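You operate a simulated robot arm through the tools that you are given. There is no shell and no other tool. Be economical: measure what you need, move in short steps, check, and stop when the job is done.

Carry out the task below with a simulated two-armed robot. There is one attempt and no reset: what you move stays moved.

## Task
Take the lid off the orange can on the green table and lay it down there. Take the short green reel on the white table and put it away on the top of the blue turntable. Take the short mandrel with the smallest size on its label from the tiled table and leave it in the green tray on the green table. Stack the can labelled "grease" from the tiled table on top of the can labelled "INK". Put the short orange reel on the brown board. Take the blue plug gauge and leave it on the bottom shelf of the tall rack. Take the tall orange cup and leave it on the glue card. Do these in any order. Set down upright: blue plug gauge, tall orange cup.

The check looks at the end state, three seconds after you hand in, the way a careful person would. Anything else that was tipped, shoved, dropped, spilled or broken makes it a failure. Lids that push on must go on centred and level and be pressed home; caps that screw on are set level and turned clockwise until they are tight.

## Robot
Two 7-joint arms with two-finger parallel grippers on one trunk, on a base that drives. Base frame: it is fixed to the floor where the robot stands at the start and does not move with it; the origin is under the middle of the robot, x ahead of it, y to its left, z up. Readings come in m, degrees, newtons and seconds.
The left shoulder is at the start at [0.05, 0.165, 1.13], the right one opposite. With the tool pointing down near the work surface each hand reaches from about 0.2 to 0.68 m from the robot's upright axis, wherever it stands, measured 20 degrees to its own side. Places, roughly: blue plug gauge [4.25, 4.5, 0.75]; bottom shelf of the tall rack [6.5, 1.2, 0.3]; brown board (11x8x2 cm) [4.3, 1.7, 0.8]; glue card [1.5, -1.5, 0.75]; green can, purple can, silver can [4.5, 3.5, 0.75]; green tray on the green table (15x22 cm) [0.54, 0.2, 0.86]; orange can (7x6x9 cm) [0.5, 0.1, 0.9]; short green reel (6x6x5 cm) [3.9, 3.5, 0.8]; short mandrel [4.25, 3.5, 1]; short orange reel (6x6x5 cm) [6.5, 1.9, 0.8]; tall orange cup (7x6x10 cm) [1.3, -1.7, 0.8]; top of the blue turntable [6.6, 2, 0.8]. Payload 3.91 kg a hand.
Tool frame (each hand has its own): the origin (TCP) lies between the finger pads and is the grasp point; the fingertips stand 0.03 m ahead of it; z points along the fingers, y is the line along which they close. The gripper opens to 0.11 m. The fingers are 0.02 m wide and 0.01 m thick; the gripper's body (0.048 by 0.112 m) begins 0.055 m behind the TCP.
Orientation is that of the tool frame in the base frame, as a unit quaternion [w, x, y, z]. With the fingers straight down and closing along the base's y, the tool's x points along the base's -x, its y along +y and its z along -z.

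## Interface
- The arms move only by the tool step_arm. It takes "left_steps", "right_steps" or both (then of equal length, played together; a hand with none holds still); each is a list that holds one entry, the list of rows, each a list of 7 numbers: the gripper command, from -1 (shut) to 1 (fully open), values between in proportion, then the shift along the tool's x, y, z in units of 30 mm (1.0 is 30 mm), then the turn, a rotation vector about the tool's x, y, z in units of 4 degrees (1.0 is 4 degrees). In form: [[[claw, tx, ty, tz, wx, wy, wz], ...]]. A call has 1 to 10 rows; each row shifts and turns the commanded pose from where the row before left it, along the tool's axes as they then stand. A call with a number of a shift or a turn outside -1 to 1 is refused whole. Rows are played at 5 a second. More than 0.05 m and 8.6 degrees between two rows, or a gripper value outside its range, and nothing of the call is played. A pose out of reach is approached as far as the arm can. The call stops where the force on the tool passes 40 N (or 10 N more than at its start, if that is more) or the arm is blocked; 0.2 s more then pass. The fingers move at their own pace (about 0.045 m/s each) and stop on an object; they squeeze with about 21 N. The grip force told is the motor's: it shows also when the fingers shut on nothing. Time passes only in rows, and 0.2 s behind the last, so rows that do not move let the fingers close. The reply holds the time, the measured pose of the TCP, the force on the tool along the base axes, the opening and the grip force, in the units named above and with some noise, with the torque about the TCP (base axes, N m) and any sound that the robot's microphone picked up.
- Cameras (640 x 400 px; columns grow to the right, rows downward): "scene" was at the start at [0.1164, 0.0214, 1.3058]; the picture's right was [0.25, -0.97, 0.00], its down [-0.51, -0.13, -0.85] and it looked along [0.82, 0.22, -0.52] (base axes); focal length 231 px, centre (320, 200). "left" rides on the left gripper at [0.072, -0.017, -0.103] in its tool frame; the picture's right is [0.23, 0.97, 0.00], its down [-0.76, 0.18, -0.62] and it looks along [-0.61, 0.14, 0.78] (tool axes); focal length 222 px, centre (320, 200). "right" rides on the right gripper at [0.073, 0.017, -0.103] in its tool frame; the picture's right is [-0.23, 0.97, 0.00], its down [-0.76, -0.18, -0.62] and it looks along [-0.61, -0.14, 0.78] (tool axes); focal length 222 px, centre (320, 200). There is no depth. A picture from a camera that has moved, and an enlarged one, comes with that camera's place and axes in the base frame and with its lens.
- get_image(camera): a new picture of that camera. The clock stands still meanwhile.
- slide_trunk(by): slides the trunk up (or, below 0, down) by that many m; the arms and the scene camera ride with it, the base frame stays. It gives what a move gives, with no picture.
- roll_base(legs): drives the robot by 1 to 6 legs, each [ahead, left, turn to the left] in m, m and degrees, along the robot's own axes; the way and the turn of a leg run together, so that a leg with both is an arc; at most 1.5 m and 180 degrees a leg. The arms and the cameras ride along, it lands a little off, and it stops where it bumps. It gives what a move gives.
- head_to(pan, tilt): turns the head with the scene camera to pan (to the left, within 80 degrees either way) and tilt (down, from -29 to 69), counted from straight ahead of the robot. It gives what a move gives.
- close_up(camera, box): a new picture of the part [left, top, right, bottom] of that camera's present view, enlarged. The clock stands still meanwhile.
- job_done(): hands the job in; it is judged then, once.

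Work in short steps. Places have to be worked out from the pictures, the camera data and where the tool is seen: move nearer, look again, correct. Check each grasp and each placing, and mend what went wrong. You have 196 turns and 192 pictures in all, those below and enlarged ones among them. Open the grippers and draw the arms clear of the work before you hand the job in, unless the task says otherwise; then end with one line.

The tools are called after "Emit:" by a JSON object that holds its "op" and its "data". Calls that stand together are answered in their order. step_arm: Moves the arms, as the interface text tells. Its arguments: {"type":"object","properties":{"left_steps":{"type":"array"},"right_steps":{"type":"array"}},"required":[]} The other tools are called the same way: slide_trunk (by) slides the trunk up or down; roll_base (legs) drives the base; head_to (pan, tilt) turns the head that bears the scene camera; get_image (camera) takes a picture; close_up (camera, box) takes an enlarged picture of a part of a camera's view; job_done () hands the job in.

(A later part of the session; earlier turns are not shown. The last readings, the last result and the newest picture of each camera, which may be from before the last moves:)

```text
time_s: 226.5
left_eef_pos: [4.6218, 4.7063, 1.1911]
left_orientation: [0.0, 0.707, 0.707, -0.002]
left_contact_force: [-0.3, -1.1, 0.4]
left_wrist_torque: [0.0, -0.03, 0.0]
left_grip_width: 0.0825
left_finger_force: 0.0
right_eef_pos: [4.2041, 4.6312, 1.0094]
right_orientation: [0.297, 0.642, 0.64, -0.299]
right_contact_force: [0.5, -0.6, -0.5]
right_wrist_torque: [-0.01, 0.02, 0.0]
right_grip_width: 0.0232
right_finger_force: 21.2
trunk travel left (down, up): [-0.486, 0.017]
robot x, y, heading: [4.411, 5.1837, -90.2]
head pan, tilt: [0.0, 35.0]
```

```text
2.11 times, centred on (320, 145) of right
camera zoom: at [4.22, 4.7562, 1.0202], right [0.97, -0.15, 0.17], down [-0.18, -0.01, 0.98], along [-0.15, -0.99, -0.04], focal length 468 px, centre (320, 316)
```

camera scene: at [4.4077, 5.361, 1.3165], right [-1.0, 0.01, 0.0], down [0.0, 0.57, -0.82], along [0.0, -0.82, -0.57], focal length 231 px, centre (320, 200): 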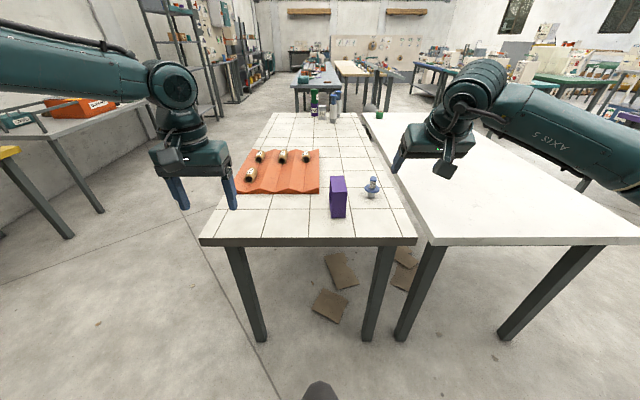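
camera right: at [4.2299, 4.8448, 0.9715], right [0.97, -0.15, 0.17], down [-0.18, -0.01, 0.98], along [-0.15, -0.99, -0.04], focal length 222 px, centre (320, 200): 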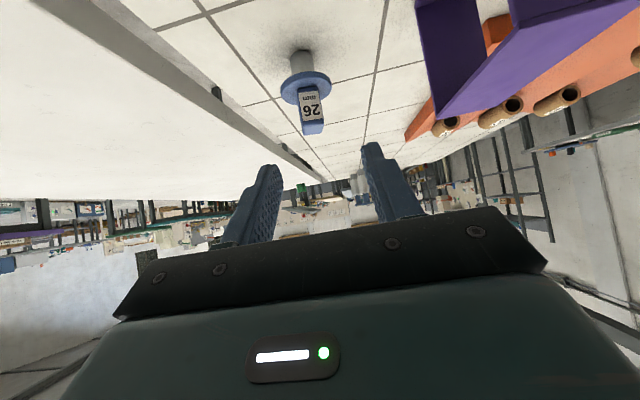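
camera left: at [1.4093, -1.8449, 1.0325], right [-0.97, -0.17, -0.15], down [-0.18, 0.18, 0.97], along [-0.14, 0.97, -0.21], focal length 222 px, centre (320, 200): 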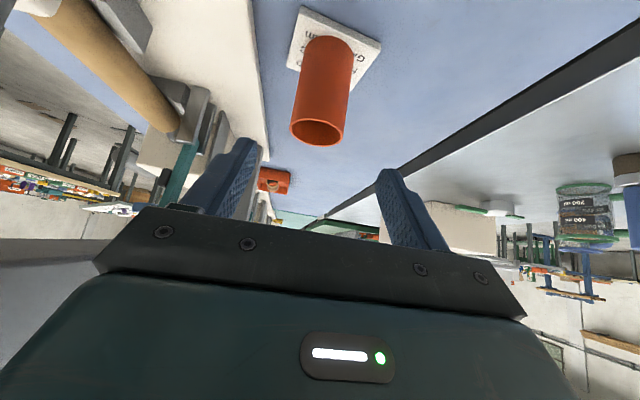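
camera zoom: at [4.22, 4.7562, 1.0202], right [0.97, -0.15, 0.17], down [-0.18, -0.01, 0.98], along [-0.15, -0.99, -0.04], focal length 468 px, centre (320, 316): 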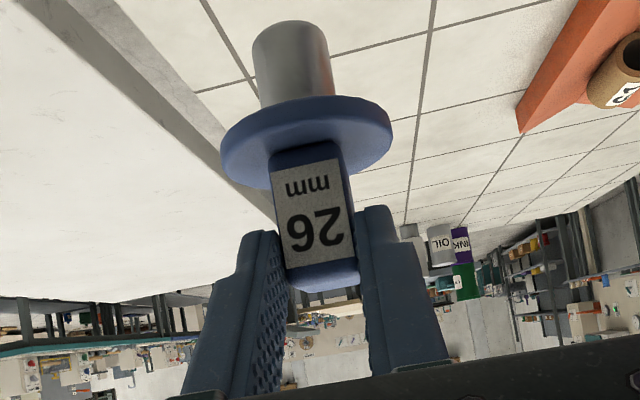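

The gauge is held upright. Now drive back around to the south side for the green reel (left hand).

Emit:
{"op": "roll_base", "data": {"legs": [[-0.3, 0, 0], [0, 0.9, 0], [1.4, 0, 0], [1.35, 0, 0], [0, 0, 180], [0, 1.17, 0]]}}

Emit:
{"op": "head_to", "data": {"pan": 10, "tilt": 38}}

Emit:
{"op": "get_image", "data": {"camera": "scene"}}

Emit:
{"op": "get_image", "data": {"camera": "left"}}

```text
time_s: 267.0
left_eef_pos: [3.9742, 3.1939, 1.1907]
left_orientation: [-0.002, 0.72, -0.694, 0.0]
left_contact_force: [-0.1, -0.1, -0.2]
left_wrist_torque: [0.04, 0.0, 0.0]
left_grip_width: 0.0824
left_finger_force: 0.1
right_eef_pos: [4.3877, 3.2842, 1.0085]
right_orientation: [-0.293, 0.653, -0.629, -0.303]
right_contact_force: [0.9, -0.1, -0.8]
right_wrist_torque: [-0.03, 0.05, 0.04]
right_grip_width: 0.0232
right_finger_force: 20.7
trunk travel left (down, up): [-0.486, 0.017]
robot x, y, heading: [4.2047, 2.7243, 92.0]
head pan, tilt: [0.0, 35.0]
```

```text
time_s: 267.7
left_eef_pos: [3.9724, 3.1925, 1.1913]
left_orientation: [-0.001, 0.719, -0.695, 0.0]
left_contact_force: [-1.0, 0.2, -1.0]
left_wrist_torque: [-0.01, 0.0, -0.02]
left_grip_width: 0.0828
left_finger_force: 0.1
right_eef_pos: [4.3872, 3.2846, 1.0091]
right_orientation: [-0.294, 0.653, -0.629, -0.303]
right_contact_force: [0.7, 0.3, -1.7]
right_wrist_torque: [0.0, 0.01, -0.01]
right_grip_width: 0.0234
right_finger_force: 21.3
trunk travel left (down, up): [-0.486, 0.017]
robot x, y, heading: [4.2043, 2.7236, 92.2]
head pan, tilt: [10.0, 38.0]
```

```text
100 pictures are left
camera scene: at [4.1874, 2.8347, 1.4319], right [0.98, 0.21, 0.0], down [0.13, -0.6, -0.79], along [-0.17, 0.77, -0.62], focal length 231 px, centre (320, 200)
```

scene: 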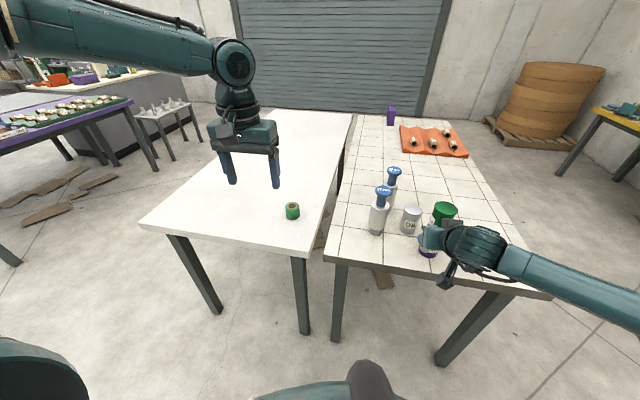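

```text
99 pictures are left
camera left: at [3.9942, 3.1193, 1.2943], right [-0.96, -0.26, 0.0], down [-0.21, 0.75, 0.62], along [-0.16, 0.6, -0.78], focal length 222 px, centre (320, 200)
```

left: 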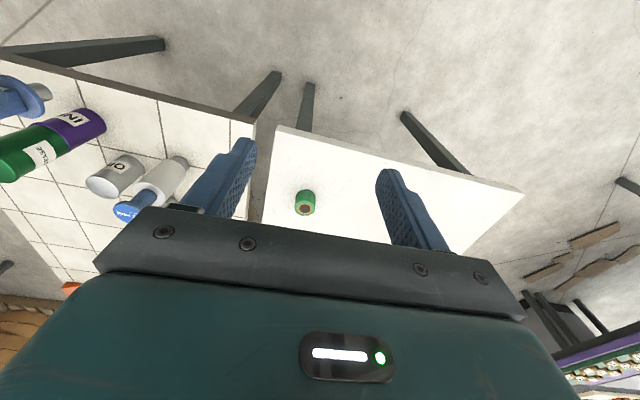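

The right hand with the gauge would come close to the can stack, so I retract and raise it first, then advance 0.25 m.

Emit:
{"op": "step_arm", "data": {"right_steps": [[[-1, 0.136, 0, -0.855, 0, 0, 0], [-1, 0.136, 0, -0.855, 0, 0, 0], [-1, 0.136, 0, -0.855, 0, 0, 0], [-1, 0.136, 0, -0.855, 0, 0, 0], [-1, 0.136, 0, -0.855, 0, 0, 0], [-1, 0.136, 0, -0.855, 0, 0, 0], [-1, 0.136, 0, -0.855, 0, 0, 0], [-1, 0.136, 0, -0.855, 0, 0, 0], [-1, 0.136, 0, -0.855, 0, 0, 0]]]}}

Emit:
{"op": "roll_base", "data": {"legs": [[0.25, 0.0, -2]]}}

Emit:
{"op": "get_image", "data": {"camera": "left"}}

Emit:
{"op": "get_image", "data": {"camera": "scene"}}

```text
time_s: 269.7
left_eef_pos: [3.9735, 3.193, 1.1902]
left_orientation: [-0.001, 0.72, -0.694, 0.0]
left_contact_force: [-1.0, -0.4, 0.1]
left_wrist_torque: [0.0, -0.02, -0.02]
left_grip_width: 0.0824
left_finger_force: 0.0
right_eef_pos: [4.3828, 3.147, 1.1159]
right_orientation: [-0.293, 0.653, -0.629, -0.303]
right_contact_force: [0.3, -0.2, -0.6]
right_wrist_torque: [-0.01, 0.0, -0.01]
right_grip_width: 0.0233
right_finger_force: 21.4
right hand out of reach, approached as far as the arm can: row 7, 8, 9
trunk travel left (down, up): [-0.486, 0.017]
robot x, y, heading: [4.206, 2.7242, 92.3]
head pan, tilt: [10.0, 38.0]
```

```text
time_s: 271.5
left_eef_pos: [3.9845, 3.45, 1.1906]
left_orientation: [-0.002, 0.708, -0.706, 0.0]
left_contact_force: [-0.3, 0.3, -0.7]
left_wrist_torque: [-0.02, -0.03, 0.01]
left_grip_width: 0.0826
left_finger_force: 0.1
right_eef_pos: [4.3915, 3.3908, 1.1159]
right_orientation: [-0.299, 0.642, -0.64, -0.298]
right_contact_force: [-0.3, -0.2, -0.8]
right_wrist_torque: [-0.03, 0.0, -0.01]
right_grip_width: 0.0233
right_finger_force: 21.2
trunk travel left (down, up): [-0.486, 0.017]
robot x, y, heading: [4.2029, 2.9698, 90.4]
head pan, tilt: [10.0, 38.0]
```

```text
98 pictures are left
camera left: at [4.0025, 3.375, 1.2941], right [-0.97, -0.23, 0.0], down [-0.18, 0.76, 0.62], along [-0.14, 0.61, -0.78], focal length 222 px, centre (320, 200)
```

left: 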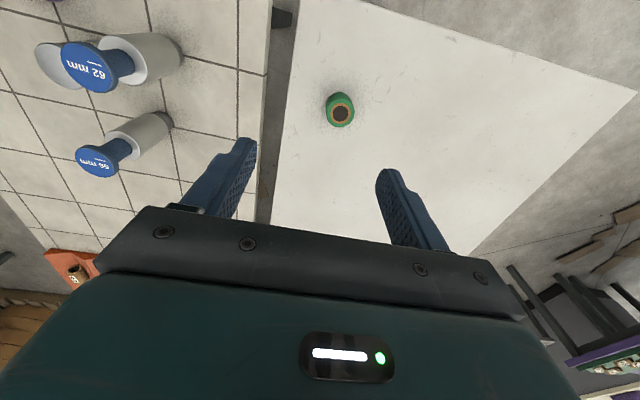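

```text
97 pictures are left
camera scene: at [4.1859, 3.0842, 1.4318], right [0.98, 0.18, 0.0], down [0.11, -0.61, -0.79], along [-0.14, 0.78, -0.62], focal length 231 px, centre (320, 200)
```

scene: 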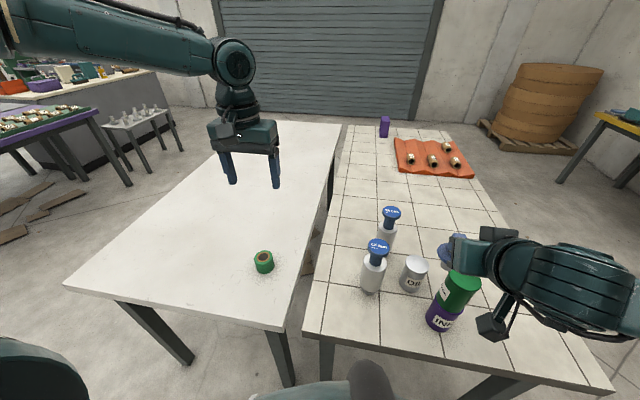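

Gauge is safely above the stack. I use only the left arm: move above the reel and lower part-way, then re-measure.

Emit:
{"op": "step_arm", "data": {"left_steps": [[[0.8, -0.143, 0.212, 0.81, 0, 0, 0], [0.8, -0.143, 0.212, 0.81, 0, 0, 0], [0.8, -0.143, 0.212, 0.81, 0, 0, 0], [0.8, -0.143, 0.212, 0.81, 0, 0, 0], [0.8, -0.143, 0.212, 0.81, 0, 0, 0], [0.8, -0.143, 0.212, 0.81, 0, 0, 0], [0.8, -0.143, 0.212, 0.81, 0, 0, 0], [0.8, 0, 0, 0, 0, 0, 0]]]}}

Emit:
{"op": "get_image", "data": {"camera": "left"}}

Emit:
{"op": "close_up", "data": {"camera": "scene", "box": [200, 170, 320, 290]}}

```text
time_s: 273.3
left_eef_pos: [3.9396, 3.4781, 1.0198]
left_orientation: [-0.002, 0.709, -0.705, -0.001]
left_contact_force: [-0.2, 0.2, 0.0]
left_wrist_torque: [0.0, 0.02, -0.01]
left_grip_width: 0.0988
left_finger_force: 0.1
right_eef_pos: [4.393, 3.39, 1.1152]
right_orientation: [-0.298, 0.642, -0.64, -0.298]
right_contact_force: [-1.1, -0.7, -0.4]
right_wrist_torque: [-0.02, 0.02, 0.0]
right_grip_width: 0.0232
right_finger_force: 20.8
trunk travel left (down, up): [-0.486, 0.017]
robot x, y, heading: [4.2002, 2.9732, 89.9]
head pan, tilt: [10.0, 38.0]
```

```text
96 pictures are left
camera left: at [3.9579, 3.4044, 1.1226], right [-0.97, -0.23, 0.0], down [-0.18, 0.76, 0.63], along [-0.14, 0.61, -0.78], focal length 222 px, centre (320, 200)
```

left: 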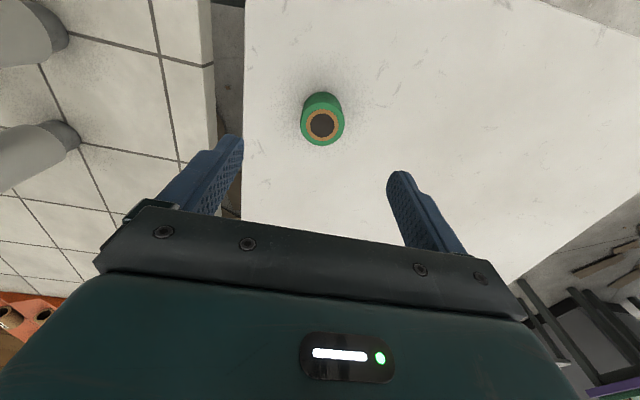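

```text
3.33 times, centred on (260, 230) of scene
camera zoom: at [4.1861, 3.0832, 1.4319], right [0.98, 0.18, 0.0], down [0.11, -0.61, -0.79], along [-0.14, 0.78, -0.62], focal length 770 px, centre (520, 100)
```

zoom: 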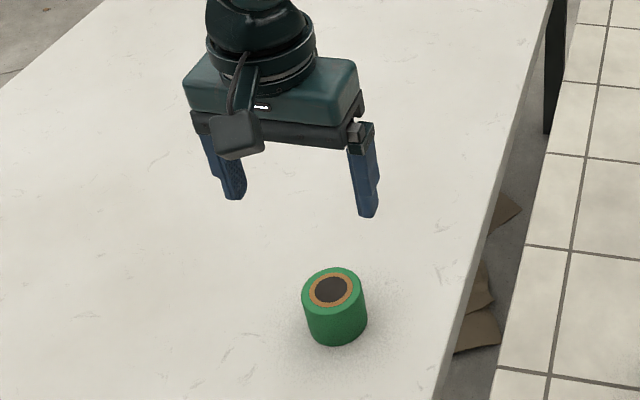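

Reel top ≈(3.933, 3.502, 0.847). Lower to just above grasp height.

Emit:
{"op": "step_arm", "data": {"left_steps": [[[0.8, -0.16, 0.044, 0.9, 0, 0, 0], [0.8, -0.16, 0.044, 0.9, 0, 0, 0], [0.8, -0.16, 0.044, 0.9, 0, 0, 0], [0.8, -0.16, 0.044, 0.9, 0, 0, 0], [0.8, -0.16, 0.044, 0.9, 0, 0, 0], [0.8, 0, 0, 0, 0, 0, 0]]]}}

Emit:
{"op": "get_image", "data": {"camera": "left"}}

Emit:
{"op": "close_up", "data": {"camera": "scene", "box": [200, 170, 320, 290]}}

```text
time_s: 274.7
left_eef_pos: [3.9055, 3.4486, 0.9445]
left_orientation: [-0.003, 0.709, -0.705, -0.001]
left_contact_force: [0.0, -0.7, 0.0]
left_wrist_torque: [0.02, -0.02, 0.0]
left_grip_width: 0.0989
left_finger_force: 0.0
left hand out of reach, approached as far as the arm can: row 2, 3, 4, 5
right_eef_pos: [4.3921, 3.3897, 1.1147]
right_orientation: [-0.298, 0.642, -0.64, -0.298]
right_contact_force: [0.1, -0.1, -0.7]
right_wrist_torque: [-0.04, 0.02, 0.03]
right_grip_width: 0.0231
right_finger_force: 21.0
trunk travel left (down, up): [-0.486, 0.017]
robot x, y, heading: [4.1978, 2.9697, 90.4]
head pan, tilt: [10.0, 38.0]
```

```text
94 pictures are left
camera left: at [3.9231, 3.3744, 1.0473], right [-0.97, -0.23, 0.0], down [-0.18, 0.76, 0.63], along [-0.14, 0.61, -0.78], focal length 222 px, centre (320, 200)
```

left: 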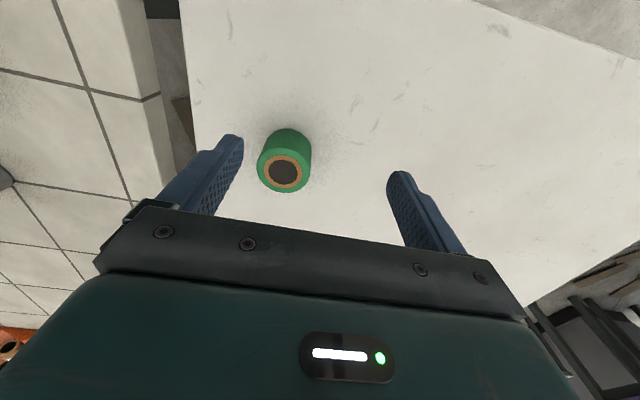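

```text
3.33 times, centred on (260, 230) of scene
camera zoom: at [4.186, 3.0834, 1.4319], right [0.98, 0.18, 0.0], down [0.11, -0.61, -0.79], along [-0.14, 0.78, -0.62], focal length 770 px, centre (520, 100)
```

zoom: 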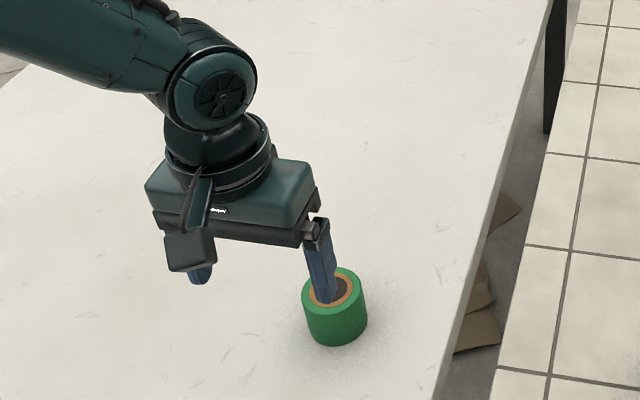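

Trunk too high for this. I raise both hands, then lower the trunk 0.15 m (the gauge stays at its present height).

Emit:
{"op": "step_arm", "data": {"left_steps": [[[0.8, -0.356, -0.184, -0.75, 0, 0, 0], [0.8, -0.356, -0.184, -0.75, 0, 0, 0], [0.8, -0.356, -0.184, -0.75, 0, 0, 0], [0.8, -0.356, -0.184, -0.75, 0, 0, 0], [0.8, -0.356, -0.184, -0.75, 0, 0, 0], [0.8, 0, 0, 0, 0, 0, 0]]], "right_steps": [[[-1, -0.82, 0, -0.686, 0, 0, 0], [-1, -0.82, 0, -0.686, 0, 0, 0], [-1, -0.82, 0, -0.686, 0, 0, 0], [-1, -0.82, 0, -0.686, 0, 0, 0], [-1, -0.82, 0, -0.686, 0, 0, 0], [-1, 0, 0, 0, 0, 0, 0]]]}}

Emit:
{"op": "slide_trunk", "data": {"by": -0.15}}

Emit:
{"op": "get_image", "data": {"camera": "scene"}}

Emit:
{"op": "get_image", "data": {"camera": "left"}}

```text
time_s: 276.1
left_eef_pos: [3.93, 3.5051, 1.0568]
left_orientation: [-0.003, 0.708, -0.706, -0.001]
left_contact_force: [-0.2, 0.7, 0.6]
left_wrist_torque: [0.0, 0.01, 0.04]
left_grip_width: 0.0992
left_finger_force: 0.0
right_eef_pos: [4.3897, 3.3886, 1.2753]
right_orientation: [-0.298, 0.642, -0.641, -0.298]
right_contact_force: [1.0, -0.2, -1.1]
right_wrist_torque: [-0.08, -0.03, 0.0]
right_grip_width: 0.0235
right_finger_force: 20.8
trunk travel left (down, up): [-0.486, 0.017]
robot x, y, heading: [4.1991, 2.9743, 89.9]
head pan, tilt: [10.0, 38.0]
```

```text
time_s: 277.9
left_eef_pos: [3.9295, 3.5057, 0.9066]
left_orientation: [-0.002, 0.708, -0.706, 0.0]
left_contact_force: [-0.1, -0.3, 0.1]
left_wrist_torque: [0.0, 0.02, 0.01]
left_grip_width: 0.0989
left_finger_force: 0.1
right_eef_pos: [4.3908, 3.3882, 1.1244]
right_orientation: [-0.299, 0.642, -0.641, -0.298]
right_contact_force: [-0.1, -0.4, -1.0]
right_wrist_torque: [-0.06, 0.0, -0.01]
right_grip_width: 0.0235
right_finger_force: 21.0
trunk travel left (down, up): [-0.336, 0.167]
robot x, y, heading: [4.2016, 2.976, 90.2]
head pan, tilt: [10.0, 38.0]
```

```text
92 pictures are left
camera scene: at [4.1859, 3.0833, 1.2819], right [0.98, 0.18, 0.0], down [0.11, -0.61, -0.79], along [-0.14, 0.78, -0.62], focal length 231 px, centre (320, 200)
```

scene: 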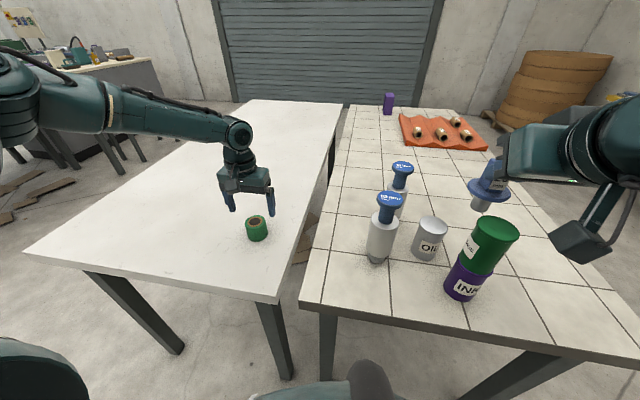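

```text
91 pictures are left
camera left: at [3.9482, 3.4306, 1.0108], right [-0.97, -0.23, 0.0], down [-0.18, 0.76, 0.63], along [-0.14, 0.61, -0.78], focal length 222 px, centre (320, 200)
```

left: 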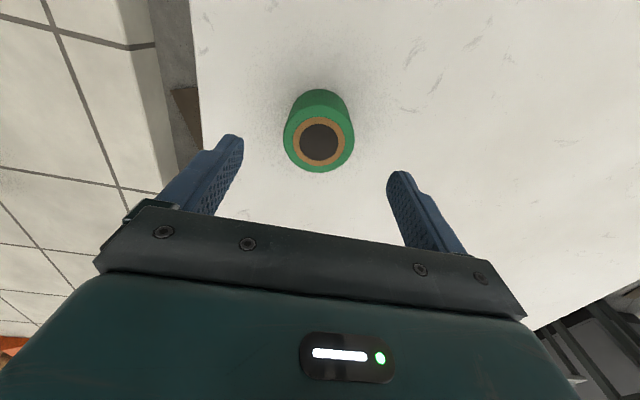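

Directly above the reel. Lower, close and lift.

Emit:
{"op": "step_arm", "data": {"left_steps": [[[0.8, 0, -0.05, 0.73, 0, 0, 0], [0.8, 0, 0, 0.73, 0, 0, 0], [0.8, 0, 0, 0.73, 0, 0, 0], [0.8, 0, 0, 0, 0, 0, 0], [-1, 0, 0, 0, 0, 0, 0], [-1, 0, 0, 0, 0, 0, 0], [-1, 0, 0, 0, 0, 0, 0], [-1, 0, 0, 0, 0, 0, 0], [-1, 0, 0, -0.8, 0, 0, 0], [-1, 0, 0, -0.8, 0, 0, 0]]]}}

Emit:
{"op": "get_image", "data": {"camera": "left"}}

```text
time_s: 280.1
left_eef_pos: [3.924, 3.492, 0.902]
left_orientation: [-0.001, 0.709, -0.706, 0.0]
left_contact_force: [0.6, 0.2, -0.2]
left_wrist_torque: [0.01, -0.04, -0.01]
left_grip_width: 0.0544
left_finger_force: 21.0
left hand out of reach, approached as far as the arm can: row 2, 3
right_eef_pos: [4.3909, 3.388, 1.1252]
right_orientation: [-0.299, 0.641, -0.641, -0.298]
right_contact_force: [0.4, -0.6, -1.5]
right_wrist_torque: [-0.04, -0.01, -0.02]
right_grip_width: 0.0235
right_finger_force: 21.2
trunk travel left (down, up): [-0.336, 0.167]
robot x, y, heading: [4.1997, 2.9732, 90.3]
head pan, tilt: [10.0, 38.0]
```

```text
90 pictures are left
camera left: at [3.9429, 3.4176, 1.0039], right [-0.97, -0.23, 0.0], down [-0.18, 0.76, 0.62], along [-0.14, 0.61, -0.78], focal length 222 px, centre (320, 200)
```

left: 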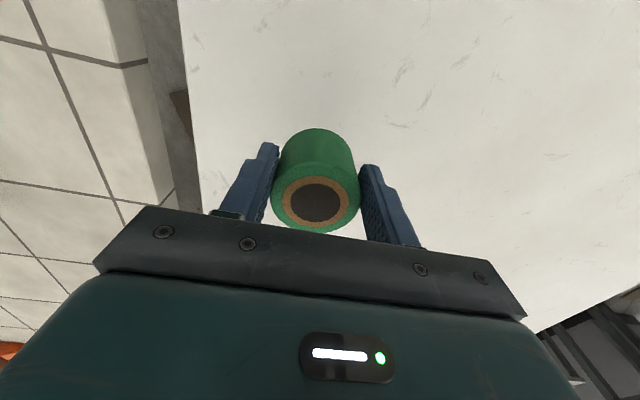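

Reel held. Raise the trunk, back off, and drive east toward the turntable table; look there.

Emit:
{"op": "slide_trunk", "data": {"by": 0.15}}

Emit:
{"op": "roll_base", "data": {"legs": [[-0.25, 0, 0], [0, -1.2, 0], [0, 0, -90]]}}

Emit:
{"op": "head_to", "data": {"pan": 0, "tilt": 30}}

Emit:
{"op": "get_image", "data": {"camera": "scene"}}

```text
time_s: 281.8
left_eef_pos: [3.9243, 3.4921, 1.0495]
left_orientation: [-0.002, 0.709, -0.705, -0.001]
left_contact_force: [-0.2, -0.1, -0.1]
left_wrist_torque: [-0.03, -0.01, 0.04]
left_grip_width: 0.0543
left_finger_force: 20.6
right_eef_pos: [4.3915, 3.3884, 1.2748]
right_orientation: [-0.298, 0.642, -0.641, -0.298]
right_contact_force: [0.1, 0.2, -0.7]
right_wrist_torque: [-0.07, 0.02, -0.01]
right_grip_width: 0.0235
right_finger_force: 20.9
trunk travel left (down, up): [-0.486, 0.017]
robot x, y, heading: [4.1972, 2.9691, 90.0]
head pan, tilt: [10.0, 38.0]
```

```text
time_s: 297.9
left_eef_pos: [5.9271, 3.0307, 1.0506]
left_orientation: [0.001, -0.025, 1.0, -0.001]
left_contact_force: [-1.0, -0.6, -0.7]
left_wrist_torque: [0.01, -0.01, -0.03]
left_grip_width: 0.0541
left_finger_force: 21.1
right_eef_pos: [5.8468, 2.5587, 1.2744]
right_orientation: [0.421, -0.022, 0.907, 0.01]
right_contact_force: [-0.1, -0.4, -1.4]
right_wrist_torque: [0.0, 0.04, 0.04]
right_grip_width: 0.0236
right_finger_force: 20.6
trunk travel left (down, up): [-0.486, 0.017]
robot x, y, heading: [5.4186, 2.7289, 3.0]
head pan, tilt: [10.0, 38.0]
```

```text
time_s: 298.6
left_eef_pos: [5.9266, 3.0305, 1.0503]
left_orientation: [0.0, -0.025, 1.0, -0.001]
left_contact_force: [-1.0, -0.2, -0.2]
left_wrist_torque: [0.0, 0.0, 0.02]
left_grip_width: 0.0539
left_finger_force: 20.9
right_eef_pos: [5.8461, 2.5592, 1.274]
right_orientation: [0.421, -0.022, 0.907, 0.01]
right_contact_force: [-0.2, -0.3, -0.9]
right_wrist_torque: [0.02, 0.03, -0.04]
right_grip_width: 0.0233
right_finger_force: 21.2
trunk travel left (down, up): [-0.486, 0.017]
robot x, y, heading: [5.4212, 2.7318, 3.0]
head pan, tilt: [0.0, 30.0]
```

```text
89 pictures are left
camera scene: at [5.5395, 2.7341, 1.4442], right [0.05, -1.0, 0.0], down [-0.5, -0.03, -0.87], along [0.86, 0.04, -0.5], focal length 231 px, centre (320, 200)
```

scene: 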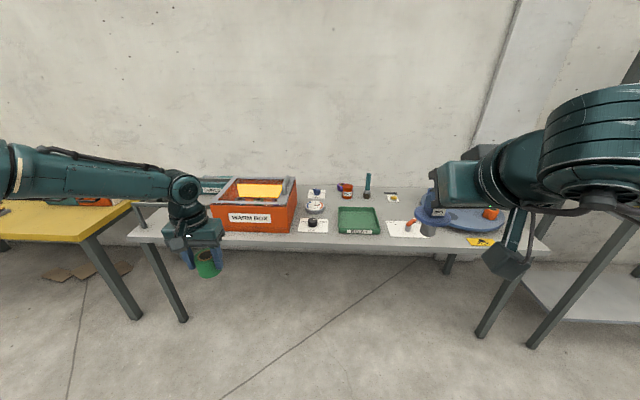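

Turntable with an orange reel seen to the right. I strafe right and straighten.

Emit:
{"op": "roll_base", "data": {"legs": [[0.1, -0.45, -3]]}}

Emit:
{"op": "get_image", "data": {"camera": "scene"}}

Emit:
{"op": "close_up", "data": {"camera": "scene", "box": [300, 170, 460, 270]}}

```text
time_s: 303.2
left_eef_pos: [6.0566, 2.5426, 1.0494]
left_orientation: [0.001, 0.005, 1.0, -0.001]
left_contact_force: [0.1, -0.1, -0.6]
left_wrist_torque: [-0.03, 0.0, -0.01]
left_grip_width: 0.0542
left_finger_force: 21.1
right_eef_pos: [5.9466, 2.076, 1.274]
right_orientation: [0.421, 0.005, 0.907, -0.003]
right_contact_force: [-0.5, -0.2, -1.7]
right_wrist_torque: [0.01, 0.03, 0.02]
right_grip_width: 0.0234
right_finger_force: 20.5
trunk travel left (down, up): [-0.486, 0.017]
robot x, y, heading: [5.5324, 2.2745, -0.5]
head pan, tilt: [0.0, 30.0]
```

```text
88 pictures are left
camera scene: at [5.6519, 2.2698, 1.4442], right [-0.01, -1.0, 0.0], down [-0.5, 0.0, -0.87], along [0.87, -0.01, -0.5], focal length 231 px, centre (320, 200)
```

scene: 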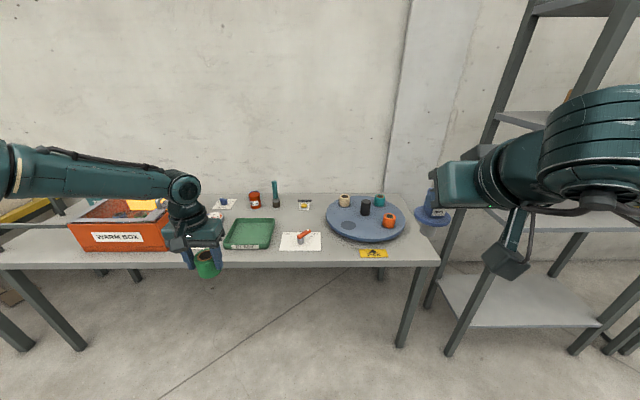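

```text
4.00 times, centred on (380, 220) of scene
camera zoom: at [5.6519, 2.2698, 1.4442], right [-0.01, -1.0, 0.0], down [-0.5, 0.0, -0.87], along [0.87, -0.01, -0.5], focal length 924 px, centre (80, 120)
```

zoom: 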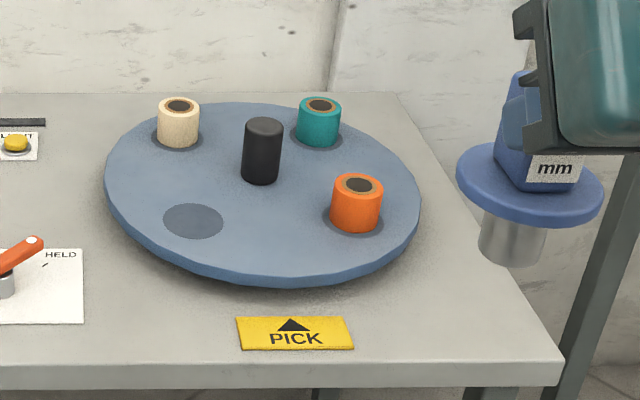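

There is a vacant station at ≈(6.49, 2.134); orange reel at ≈(6.488, 1.955). I position the base so the left hand reaches the vacant station.

Emit:
{"op": "roll_base", "data": {"legs": [[0, -0.33, 0.5], [0.4, 0, 0]]}}

Emit:
{"op": "get_image", "data": {"camera": "left"}}

Emit:
{"op": "get_image", "data": {"camera": "scene"}}

```text
time_s: 308.7
left_eef_pos: [6.4474, 2.2224, 1.0503]
left_orientation: [0.0, 0.0, 1.0, -0.001]
left_contact_force: [0.5, -0.9, -1.9]
left_wrist_torque: [0.01, 0.02, 0.0]
left_grip_width: 0.0541
left_finger_force: 20.9
right_eef_pos: [6.3412, 1.7554, 1.275]
right_orientation: [0.421, 0.001, 0.907, -0.001]
right_contact_force: [-0.1, -1.0, -0.9]
right_wrist_torque: [-0.05, 0.03, -0.01]
right_grip_width: 0.0231
right_finger_force: 20.4
trunk travel left (down, up): [-0.486, 0.017]
robot x, y, heading: [5.9236, 1.9468, -0.0]
head pan, tilt: [0.0, 30.0]
```

```text
86 pictures are left
camera left: at [6.3757, 2.2042, 1.1534], right [-0.23, 0.97, 0.0], down [0.76, 0.18, 0.62], along [0.61, 0.14, -0.78], focal length 222 px, centre (320, 200)
```

left: 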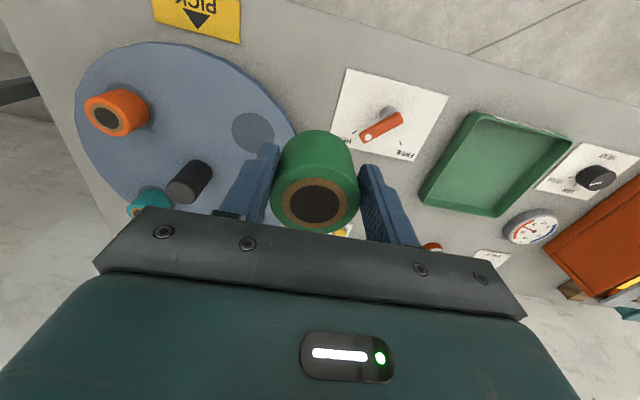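

```text
85 pictures are left
camera scene: at [6.0445, 1.946, 1.4442], right [0.0, -1.0, 0.0], down [-0.5, 0.0, -0.87], along [0.87, 0.0, -0.5], focal length 231 px, centre (320, 200)
```

scene: 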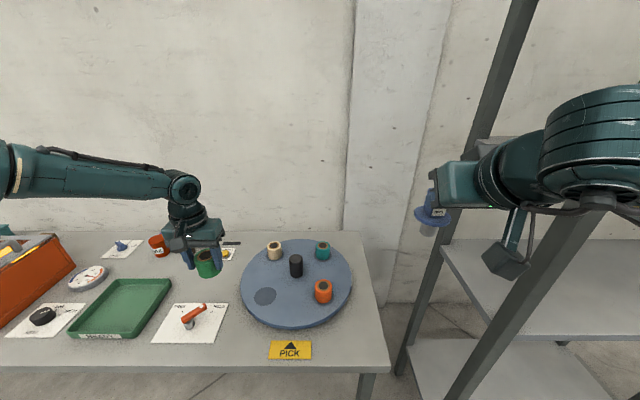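

I lower the trunk 0.1 m, then shift the reel over the vacant station.

Emit:
{"op": "slide_trunk", "data": {"by": -0.1}}

Emit:
{"op": "step_arm", "data": {"left_steps": [[[-1, -0.5, -0.8, 0, 0, 0, 0], [-1, -0.5, -0.8, 0, 0, 0, 0], [-1, -0.5, -0.8, 0, 0, 0, 0], [-1, -0.5, -0.75, 0, 0, 0, 0], [-1, 0, 0, 0, 0, 0, 0]]]}}

Emit:
{"op": "get_image", "data": {"camera": "left"}}

Emit:
{"op": "close_up", "data": {"camera": "scene", "box": [210, 170, 370, 290]}}

```text
time_s: 310.0
left_eef_pos: [6.4473, 2.2228, 0.9502]
left_orientation: [0.001, -0.001, 1.0, 0.0]
left_contact_force: [0.1, 0.4, -0.9]
left_wrist_torque: [0.02, -0.02, 0.0]
left_grip_width: 0.054
left_finger_force: 21.7
right_eef_pos: [6.3406, 1.7554, 1.1745]
right_orientation: [0.423, 0.001, 0.906, -0.001]
right_contact_force: [0.0, -0.1, -1.3]
right_wrist_torque: [0.01, 0.01, 0.01]
right_grip_width: 0.0234
right_finger_force: 20.7
trunk travel left (down, up): [-0.386, 0.117]
robot x, y, heading: [5.9268, 1.9471, -0.1]
head pan, tilt: [0.0, 30.0]
```

```text
time_s: 311.2
left_eef_pos: [6.4563, 2.1682, 0.9719]
left_orientation: [0.002, -0.001, 1.0, -0.002]
left_contact_force: [-0.1, 0.2, -0.9]
left_wrist_torque: [0.01, 0.03, 0.0]
left_grip_width: 0.0543
left_finger_force: 21.3
left hand out of reach, approached as far as the arm can: row 2, 3, 4
right_eef_pos: [6.3425, 1.7561, 1.173]
right_orientation: [0.421, 0.0, 0.907, 0.0]
right_contact_force: [0.2, -0.8, -1.7]
right_wrist_torque: [-0.02, 0.02, -0.05]
right_grip_width: 0.0234
right_finger_force: 21.0
trunk travel left (down, up): [-0.386, 0.117]
robot x, y, heading: [5.9273, 1.9466, 0.1]
head pan, tilt: [0.0, 30.0]
```

```text
84 pictures are left
camera left: at [6.3841, 2.1493, 1.0752], right [-0.23, 0.97, 0.0], down [0.76, 0.18, 0.63], along [0.61, 0.14, -0.78], focal length 222 px, centre (320, 200)
```

left: 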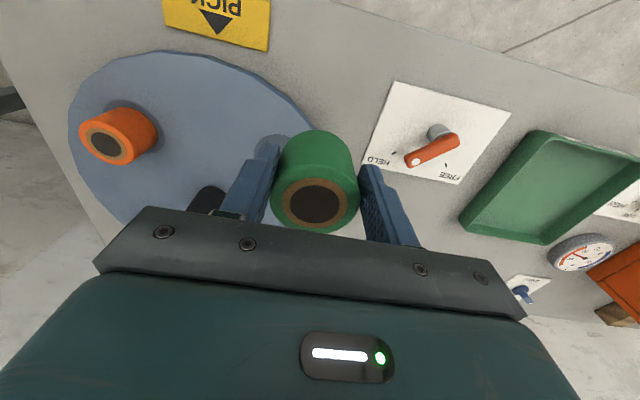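

```text
3.33 times, centred on (290, 230) of scene
camera zoom: at [6.044, 1.946, 1.3442], right [0.0, -1.0, 0.0], down [-0.5, 0.0, -0.87], along [0.87, 0.0, -0.5], focal length 770 px, centre (420, 100)
```

zoom: 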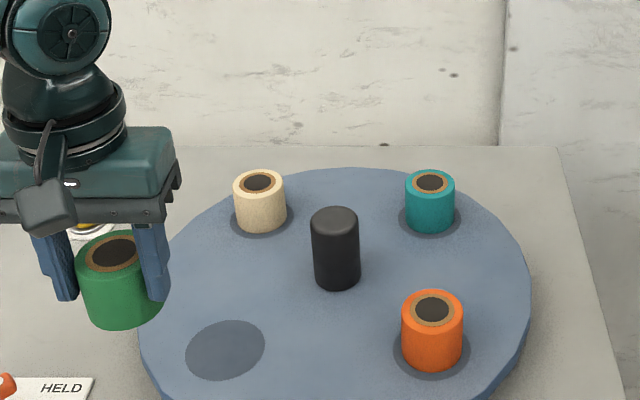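

Reach limit again; the base makes up the remaining 5 cm ahead and 4.5 cm to the right.

Emit:
{"op": "roll_base", "data": {"legs": [[0.048, -0.044, 0]]}}

Emit:
{"op": "get_image", "data": {"camera": "left"}}

Emit:
{"op": "close_up", "data": {"camera": "scene", "box": [210, 190, 370, 310]}}

```text
time_s: 312.3
left_eef_pos: [6.5028, 2.1235, 0.9706]
left_orientation: [0.002, 0.001, 1.0, -0.002]
left_contact_force: [-0.2, -0.7, -0.3]
left_wrist_torque: [-0.03, 0.05, 0.02]
left_grip_width: 0.054
left_finger_force: 20.8
right_eef_pos: [6.3884, 1.7112, 1.1739]
right_orientation: [0.421, 0.0, 0.907, 0.001]
right_contact_force: [0.7, -0.1, -0.5]
right_wrist_torque: [0.01, 0.0, 0.01]
right_grip_width: 0.0232
right_finger_force: 20.8
trunk travel left (down, up): [-0.386, 0.117]
robot x, y, heading: [5.9661, 1.9007, 0.2]
head pan, tilt: [0.0, 30.0]
```

```text
82 pictures are left
camera left: at [6.4317, 2.105, 1.075], right [-0.23, 0.97, 0.0], down [0.76, 0.18, 0.63], along [0.61, 0.14, -0.78], focal length 222 px, centre (320, 200)
```

left: 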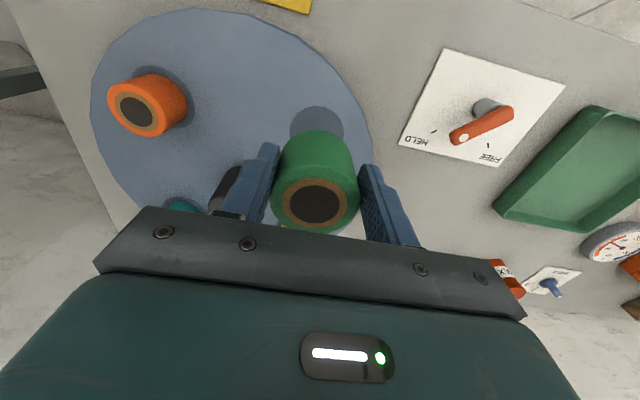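

```text
3.33 times, centred on (290, 250) of scene
camera zoom: at [6.0916, 1.9015, 1.3442], right [0.0, -1.0, 0.0], down [-0.5, 0.0, -0.87], along [0.87, 0.0, -0.5], focal length 770 px, centre (420, 33)
```

zoom: 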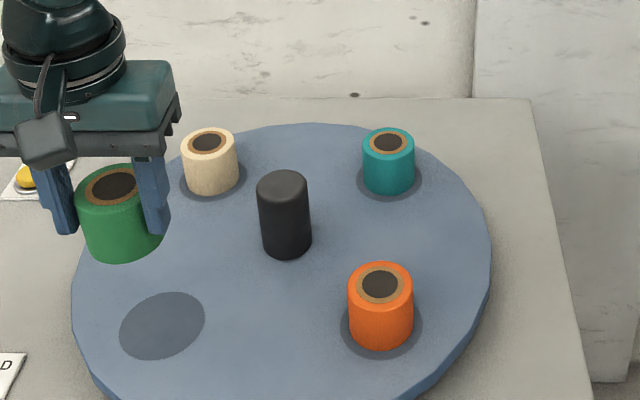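

Station refined to ≈(6.533, 2.122), surface z≈0.80. Base ahead 1.4 cm, then lower with the trunk and recheck.

Emit:
{"op": "roll_base", "data": {"legs": [[0.014, 0, 0]]}}

Emit:
{"op": "slide_trunk", "data": {"by": -0.085}}

Emit:
{"op": "get_image", "data": {"camera": "left"}}

Emit:
{"op": "close_up", "data": {"camera": "scene", "box": [210, 190, 370, 310]}}

```text
time_s: 313.1
left_eef_pos: [6.5174, 2.1224, 0.9729]
left_orientation: [0.002, 0.0, 1.0, -0.002]
left_contact_force: [0.6, 0.2, -0.9]
left_wrist_torque: [0.0, 0.03, -0.01]
left_grip_width: 0.0541
left_finger_force: 20.7
right_eef_pos: [6.4019, 1.7119, 1.1737]
right_orientation: [0.421, 0.0, 0.907, -0.001]
right_contact_force: [0.1, 0.3, -0.3]
right_wrist_torque: [-0.01, 0.04, -0.01]
right_grip_width: 0.0235
right_finger_force: 20.9
trunk travel left (down, up): [-0.386, 0.117]
robot x, y, heading: [5.9855, 1.9015, -0.2]
head pan, tilt: [0.0, 30.0]
```

```text
time_s: 314.3
left_eef_pos: [6.5148, 2.1238, 0.8878]
left_orientation: [0.001, 0.001, 1.0, -0.001]
left_contact_force: [-0.3, -0.2, -0.6]
left_wrist_torque: [-0.02, 0.0, 0.0]
left_grip_width: 0.0537
left_finger_force: 21.1
right_eef_pos: [6.4023, 1.7121, 1.0889]
right_orientation: [0.422, 0.0, 0.907, -0.001]
right_contact_force: [0.3, 0.5, -1.3]
right_wrist_torque: [-0.01, 0.03, 0.01]
right_grip_width: 0.0233
right_finger_force: 21.4
trunk travel left (down, up): [-0.301, 0.202]
robot x, y, heading: [5.9862, 1.9036, -0.0]
head pan, tilt: [0.0, 30.0]
```

```text
80 pictures are left
camera left: at [6.4448, 2.1054, 0.9903], right [-0.23, 0.97, 0.0], down [0.76, 0.18, 0.63], along [0.61, 0.14, -0.78], focal length 222 px, centre (320, 200)
```

left: 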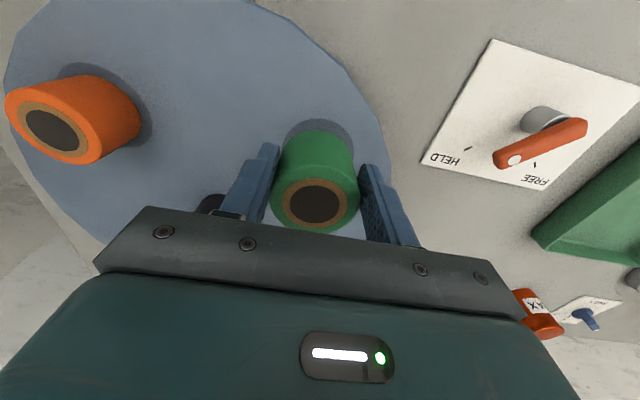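

```text
3.33 times, centred on (290, 250) of scene
camera zoom: at [6.1046, 1.902, 1.2593], right [0.0, -1.0, 0.0], down [-0.5, 0.0, -0.87], along [0.87, 0.0, -0.5], focal length 770 px, centre (420, 33)
```

zoom: 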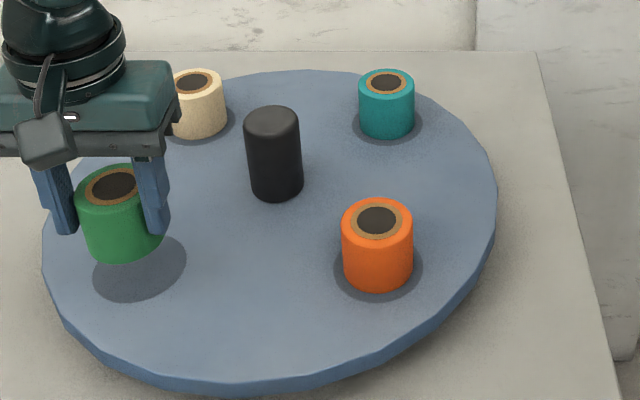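

Shift 6 mm toward −y, then lower to contact.

Emit:
{"op": "step_arm", "data": {"left_steps": [[[-1, 0, -0.2, 0, 0, 0, 0], [-1, 0, 0, 0, 0, 0, 0]]]}}

Emit:
{"op": "slide_trunk", "data": {"by": -0.02}}

Emit:
{"op": "close_up", "data": {"camera": "scene", "box": [210, 190, 370, 310]}}

```text
time_s: 314.9
left_eef_pos: [6.5145, 2.1188, 0.8885]
left_orientation: [0.002, 0.0, 1.0, -0.001]
left_contact_force: [-0.2, 0.3, 0.2]
left_wrist_torque: [0.01, 0.03, 0.0]
left_grip_width: 0.0539
left_finger_force: 20.7
right_eef_pos: [6.4017, 1.7112, 1.0892]
right_orientation: [0.42, 0.0, 0.907, 0.0]
right_contact_force: [0.0, 0.0, -0.4]
right_wrist_torque: [0.0, 0.01, 0.01]
right_grip_width: 0.023
right_finger_force: 21.1
trunk travel left (down, up): [-0.301, 0.202]
robot x, y, heading: [5.9884, 1.9042, -0.0]
head pan, tilt: [0.0, 30.0]
```

```text
time_s: 315.5
left_eef_pos: [6.5137, 2.1189, 0.8679]
left_orientation: [0.002, 0.0, 1.0, -0.002]
left_contact_force: [-0.8, -0.2, -0.1]
left_wrist_torque: [0.0, -0.02, 0.03]
left_grip_width: 0.0538
left_finger_force: 20.9
right_eef_pos: [6.402, 1.7125, 1.0692]
right_orientation: [0.422, 0.0, 0.907, -0.001]
right_contact_force: [0.5, 0.4, -0.9]
right_wrist_torque: [-0.01, 0.03, 0.01]
right_grip_width: 0.0232
right_finger_force: 21.2
trunk travel left (down, up): [-0.281, 0.222]
robot x, y, heading: [5.9836, 1.9028, 0.4]
head pan, tilt: [0.0, 30.0]
```

```text
3.33 times, centred on (290, 250) of scene
camera zoom: at [6.1045, 1.902, 1.2392], right [0.0, -1.0, 0.0], down [-0.5, 0.0, -0.87], along [0.87, 0.0, -0.5], focal length 770 px, centre (420, 33)
```

zoom: 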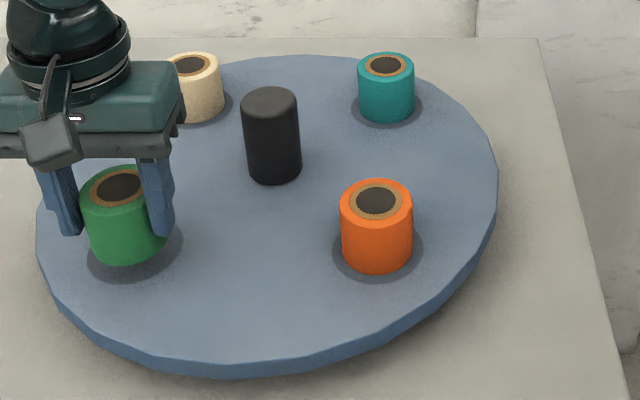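

Nearly there: shift another 3 mm and continue lowering.

Emit:
{"op": "step_arm", "data": {"left_steps": [[[-1, 0, -0.1, 0, 0, 0, 0], [-1, 0, 0, 0, 0, 0, 0]]]}}

Emit:
{"op": "slide_trunk", "data": {"by": -0.007}}

Emit:
{"op": "slide_trunk", "data": {"by": -0.004}}

Emit:
{"op": "close_up", "data": {"camera": "scene", "box": [210, 190, 370, 310]}}

```text
time_s: 316.1
left_eef_pos: [6.5138, 2.1171, 0.868]
left_orientation: [0.003, 0.0, 1.0, -0.002]
left_contact_force: [-0.2, 1.0, -0.7]
left_wrist_torque: [0.03, 0.04, 0.0]
left_grip_width: 0.0538
left_finger_force: 20.8
right_eef_pos: [6.4018, 1.7122, 1.069]
right_orientation: [0.421, 0.0, 0.907, 0.0]
right_contact_force: [-0.4, 0.1, -1.2]
right_wrist_torque: [-0.04, 0.06, 0.02]
right_grip_width: 0.0233
right_finger_force: 20.9
trunk travel left (down, up): [-0.281, 0.222]
robot x, y, heading: [5.983, 1.9047, -0.3]
head pan, tilt: [0.0, 30.0]
```

```text
time_s: 316.7
left_eef_pos: [6.5135, 2.1182, 0.8617]
left_orientation: [0.004, 0.0, 1.0, -0.002]
left_contact_force: [-0.3, 0.1, -0.2]
left_wrist_torque: [0.01, 0.06, -0.05]
left_grip_width: 0.0536
left_finger_force: 20.7
right_eef_pos: [6.4024, 1.7115, 1.0635]
right_orientation: [0.421, 0.0, 0.907, -0.001]
right_contact_force: [-0.1, 0.4, -0.3]
right_wrist_torque: [-0.01, 0.02, -0.01]
right_grip_width: 0.0231
right_finger_force: 21.5
trunk travel left (down, up): [-0.274, 0.229]
robot x, y, heading: [5.9814, 1.9027, -0.2]
head pan, tilt: [0.0, 30.0]
```

```text
time_s: 317.2
left_eef_pos: [6.5126, 2.1172, 0.8567]
left_orientation: [0.004, 0.0, 1.0, -0.002]
left_contact_force: [-0.2, -0.5, -0.5]
left_wrist_torque: [0.01, 0.01, -0.01]
left_grip_width: 0.0539
left_finger_force: 21.5
right_eef_pos: [6.4021, 1.7118, 1.0585]
right_orientation: [0.421, 0.001, 0.907, -0.001]
right_contact_force: [0.3, -0.3, -0.8]
right_wrist_torque: [-0.03, 0.02, 0.01]
right_grip_width: 0.0231
right_finger_force: 21.1
trunk travel left (down, up): [-0.27, 0.233]
robot x, y, heading: [5.9833, 1.9004, -0.1]
head pan, tilt: [0.0, 30.0]
```

```text
3.33 times, centred on (290, 250) of scene
camera zoom: at [6.1046, 1.902, 1.2282], right [0.0, -1.0, 0.0], down [-0.5, 0.0, -0.87], along [0.87, 0.0, -0.5], focal length 770 px, centre (420, 33)
```

zoom: 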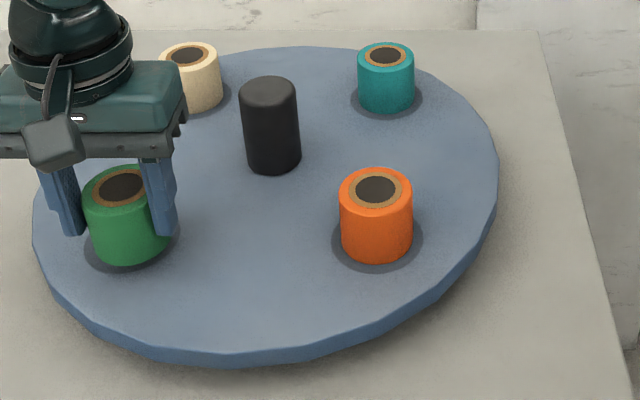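

Emit:
{"op": "slide_trunk", "data": {"by": -0.004}}

Emit:
{"op": "slide_trunk", "data": {"by": -0.003}}

```text
time_s: 317.8
left_eef_pos: [6.5131, 2.1174, 0.8532]
left_orientation: [0.003, 0.001, 1.0, -0.002]
left_contact_force: [1.0, 0.6, -0.6]
left_wrist_torque: [0.01, 0.02, -0.01]
left_grip_width: 0.0538
left_finger_force: 20.7
right_eef_pos: [6.4003, 1.7116, 1.0541]
right_orientation: [0.421, 0.001, 0.907, -0.001]
right_contact_force: [0.1, 0.2, -0.6]
right_wrist_torque: [0.02, 0.03, 0.0]
right_grip_width: 0.0233
right_finger_force: 21.7
trunk travel left (down, up): [-0.266, 0.237]
robot x, y, heading: [5.9838, 1.9032, -0.2]
head pan, tilt: [0.0, 30.0]
```

```text
time_s: 318.3
left_eef_pos: [6.5144, 2.1175, 0.8518]
left_orientation: [0.004, 0.001, 1.0, -0.002]
left_contact_force: [-0.7, -0.3, -1.0]
left_wrist_torque: [-0.03, 0.04, 0.0]
left_grip_width: 0.0538
left_finger_force: 21.4
right_eef_pos: [6.4017, 1.7127, 1.0524]
right_orientation: [0.421, 0.0, 0.907, 0.0]
right_contact_force: [-1.1, -0.4, -1.1]
right_wrist_torque: [0.0, 0.03, 0.0]
right_grip_width: 0.0235
right_finger_force: 20.9
trunk travel left (down, up): [-0.263, 0.24]
robot x, y, heading: [5.9844, 1.9004, 0.0]
head pan, tilt: [0.0, 30.0]
```

Emit:
{"op": "slide_trunk", "data": {"by": -0.004}}

Emit:
{"op": "close_up", "data": {"camera": "scene", "box": [210, 190, 370, 310]}}

```text
time_s: 318.8
left_eef_pos: [6.5128, 2.1173, 0.847]
left_orientation: [0.003, 0.0, 1.0, -0.002]
left_contact_force: [0.1, -0.7, -0.9]
left_wrist_torque: [0.0, -0.02, 0.03]
left_grip_width: 0.0538
left_finger_force: 20.7
right_eef_pos: [6.401, 1.7124, 1.0481]
right_orientation: [0.421, 0.0, 0.907, 0.0]
right_contact_force: [0.3, -0.2, -0.4]
right_wrist_torque: [-0.02, 0.0, -0.01]
right_grip_width: 0.0232
right_finger_force: 21.0
trunk travel left (down, up): [-0.259, 0.244]
robot x, y, heading: [5.9849, 1.9064, -0.2]
head pan, tilt: [0.0, 30.0]
```

```text
3.33 times, centred on (290, 250) of scene
camera zoom: at [6.1046, 1.902, 1.2172], right [0.0, -1.0, 0.0], down [-0.5, 0.0, -0.87], along [0.87, 0.0, -0.5], focal length 770 px, centre (420, 33)
```

zoom: 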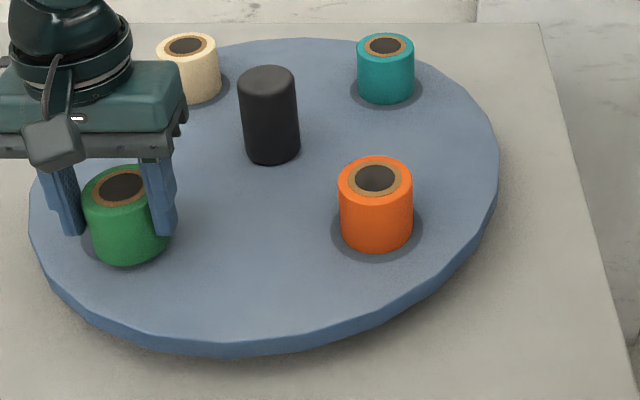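

The reel sits ~1.5 cm too near on the station. I raise slightly and roll ahead 1.5 cm.

Emit:
{"op": "slide_trunk", "data": {"by": 0.008}}

Emit:
{"op": "roll_base", "data": {"legs": [[0.014, 0, 0]]}}

Emit:
{"op": "slide_trunk", "data": {"by": -0.01}}

Emit:
{"op": "close_up", "data": {"camera": "scene", "box": [210, 190, 370, 310]}}

```text
time_s: 319.4
left_eef_pos: [6.5139, 2.118, 0.8556]
left_orientation: [0.004, 0.0, 1.0, -0.003]
left_contact_force: [-0.6, 0.6, 0.1]
left_wrist_torque: [0.01, 0.01, -0.02]
left_grip_width: 0.0539
left_finger_force: 21.3
right_eef_pos: [6.4013, 1.7112, 1.0552]
right_orientation: [0.421, 0.0, 0.907, 0.0]
right_contact_force: [-0.8, -1.4, -1.1]
right_wrist_torque: [-0.01, 0.03, 0.02]
right_grip_width: 0.0232
right_finger_force: 20.7
trunk travel left (down, up): [-0.267, 0.236]
robot x, y, heading: [5.9824, 1.9031, -0.0]
head pan, tilt: [0.0, 30.0]
```

```text
time_s: 320.1
left_eef_pos: [6.5277, 2.1172, 0.8551]
left_orientation: [0.003, 0.0, 1.0, -0.003]
left_contact_force: [-0.2, -0.3, -1.3]
left_wrist_torque: [0.04, 0.0, -0.03]
left_grip_width: 0.0537
left_finger_force: 20.9
right_eef_pos: [6.4162, 1.7118, 1.0548]
right_orientation: [0.421, 0.001, 0.907, -0.001]
right_contact_force: [0.4, 0.2, -0.1]
right_wrist_torque: [-0.01, 0.02, 0.0]
right_grip_width: 0.0235
right_finger_force: 21.4
trunk travel left (down, up): [-0.267, 0.236]
robot x, y, heading: [6.0003, 1.9005, -0.1]
head pan, tilt: [0.0, 30.0]
```

```text
time_s: 320.7
left_eef_pos: [6.5274, 2.1178, 0.8437]
left_orientation: [0.003, 0.0, 1.0, -0.003]
left_contact_force: [-0.6, 1.0, -1.1]
left_wrist_torque: [0.0, 0.05, 0.0]
left_grip_width: 0.0537
left_finger_force: 21.2
right_eef_pos: [6.4159, 1.7118, 1.0449]
right_orientation: [0.421, 0.001, 0.907, -0.001]
right_contact_force: [-0.1, -0.6, -0.8]
right_wrist_torque: [-0.05, 0.04, 0.0]
right_grip_width: 0.0234
right_finger_force: 21.1
trunk travel left (down, up): [-0.257, 0.246]
robot x, y, heading: [5.9984, 1.9018, -0.1]
head pan, tilt: [0.0, 30.0]
```

```text
3.33 times, centred on (290, 250) of scene
camera zoom: at [6.1185, 1.902, 1.2152], right [0.0, -1.0, 0.0], down [-0.5, 0.0, -0.87], along [0.87, 0.0, -0.5], focal length 770 px, centre (420, 33)
```

zoom: 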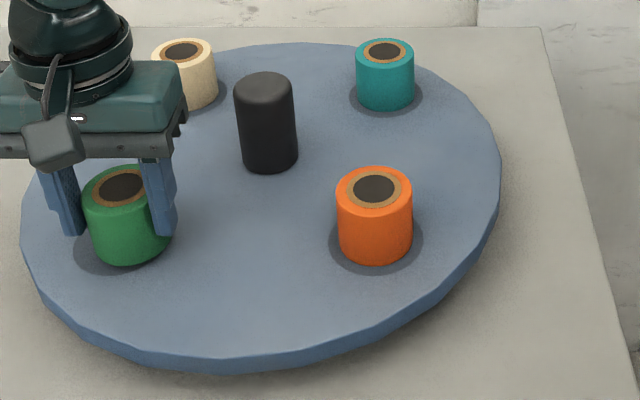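

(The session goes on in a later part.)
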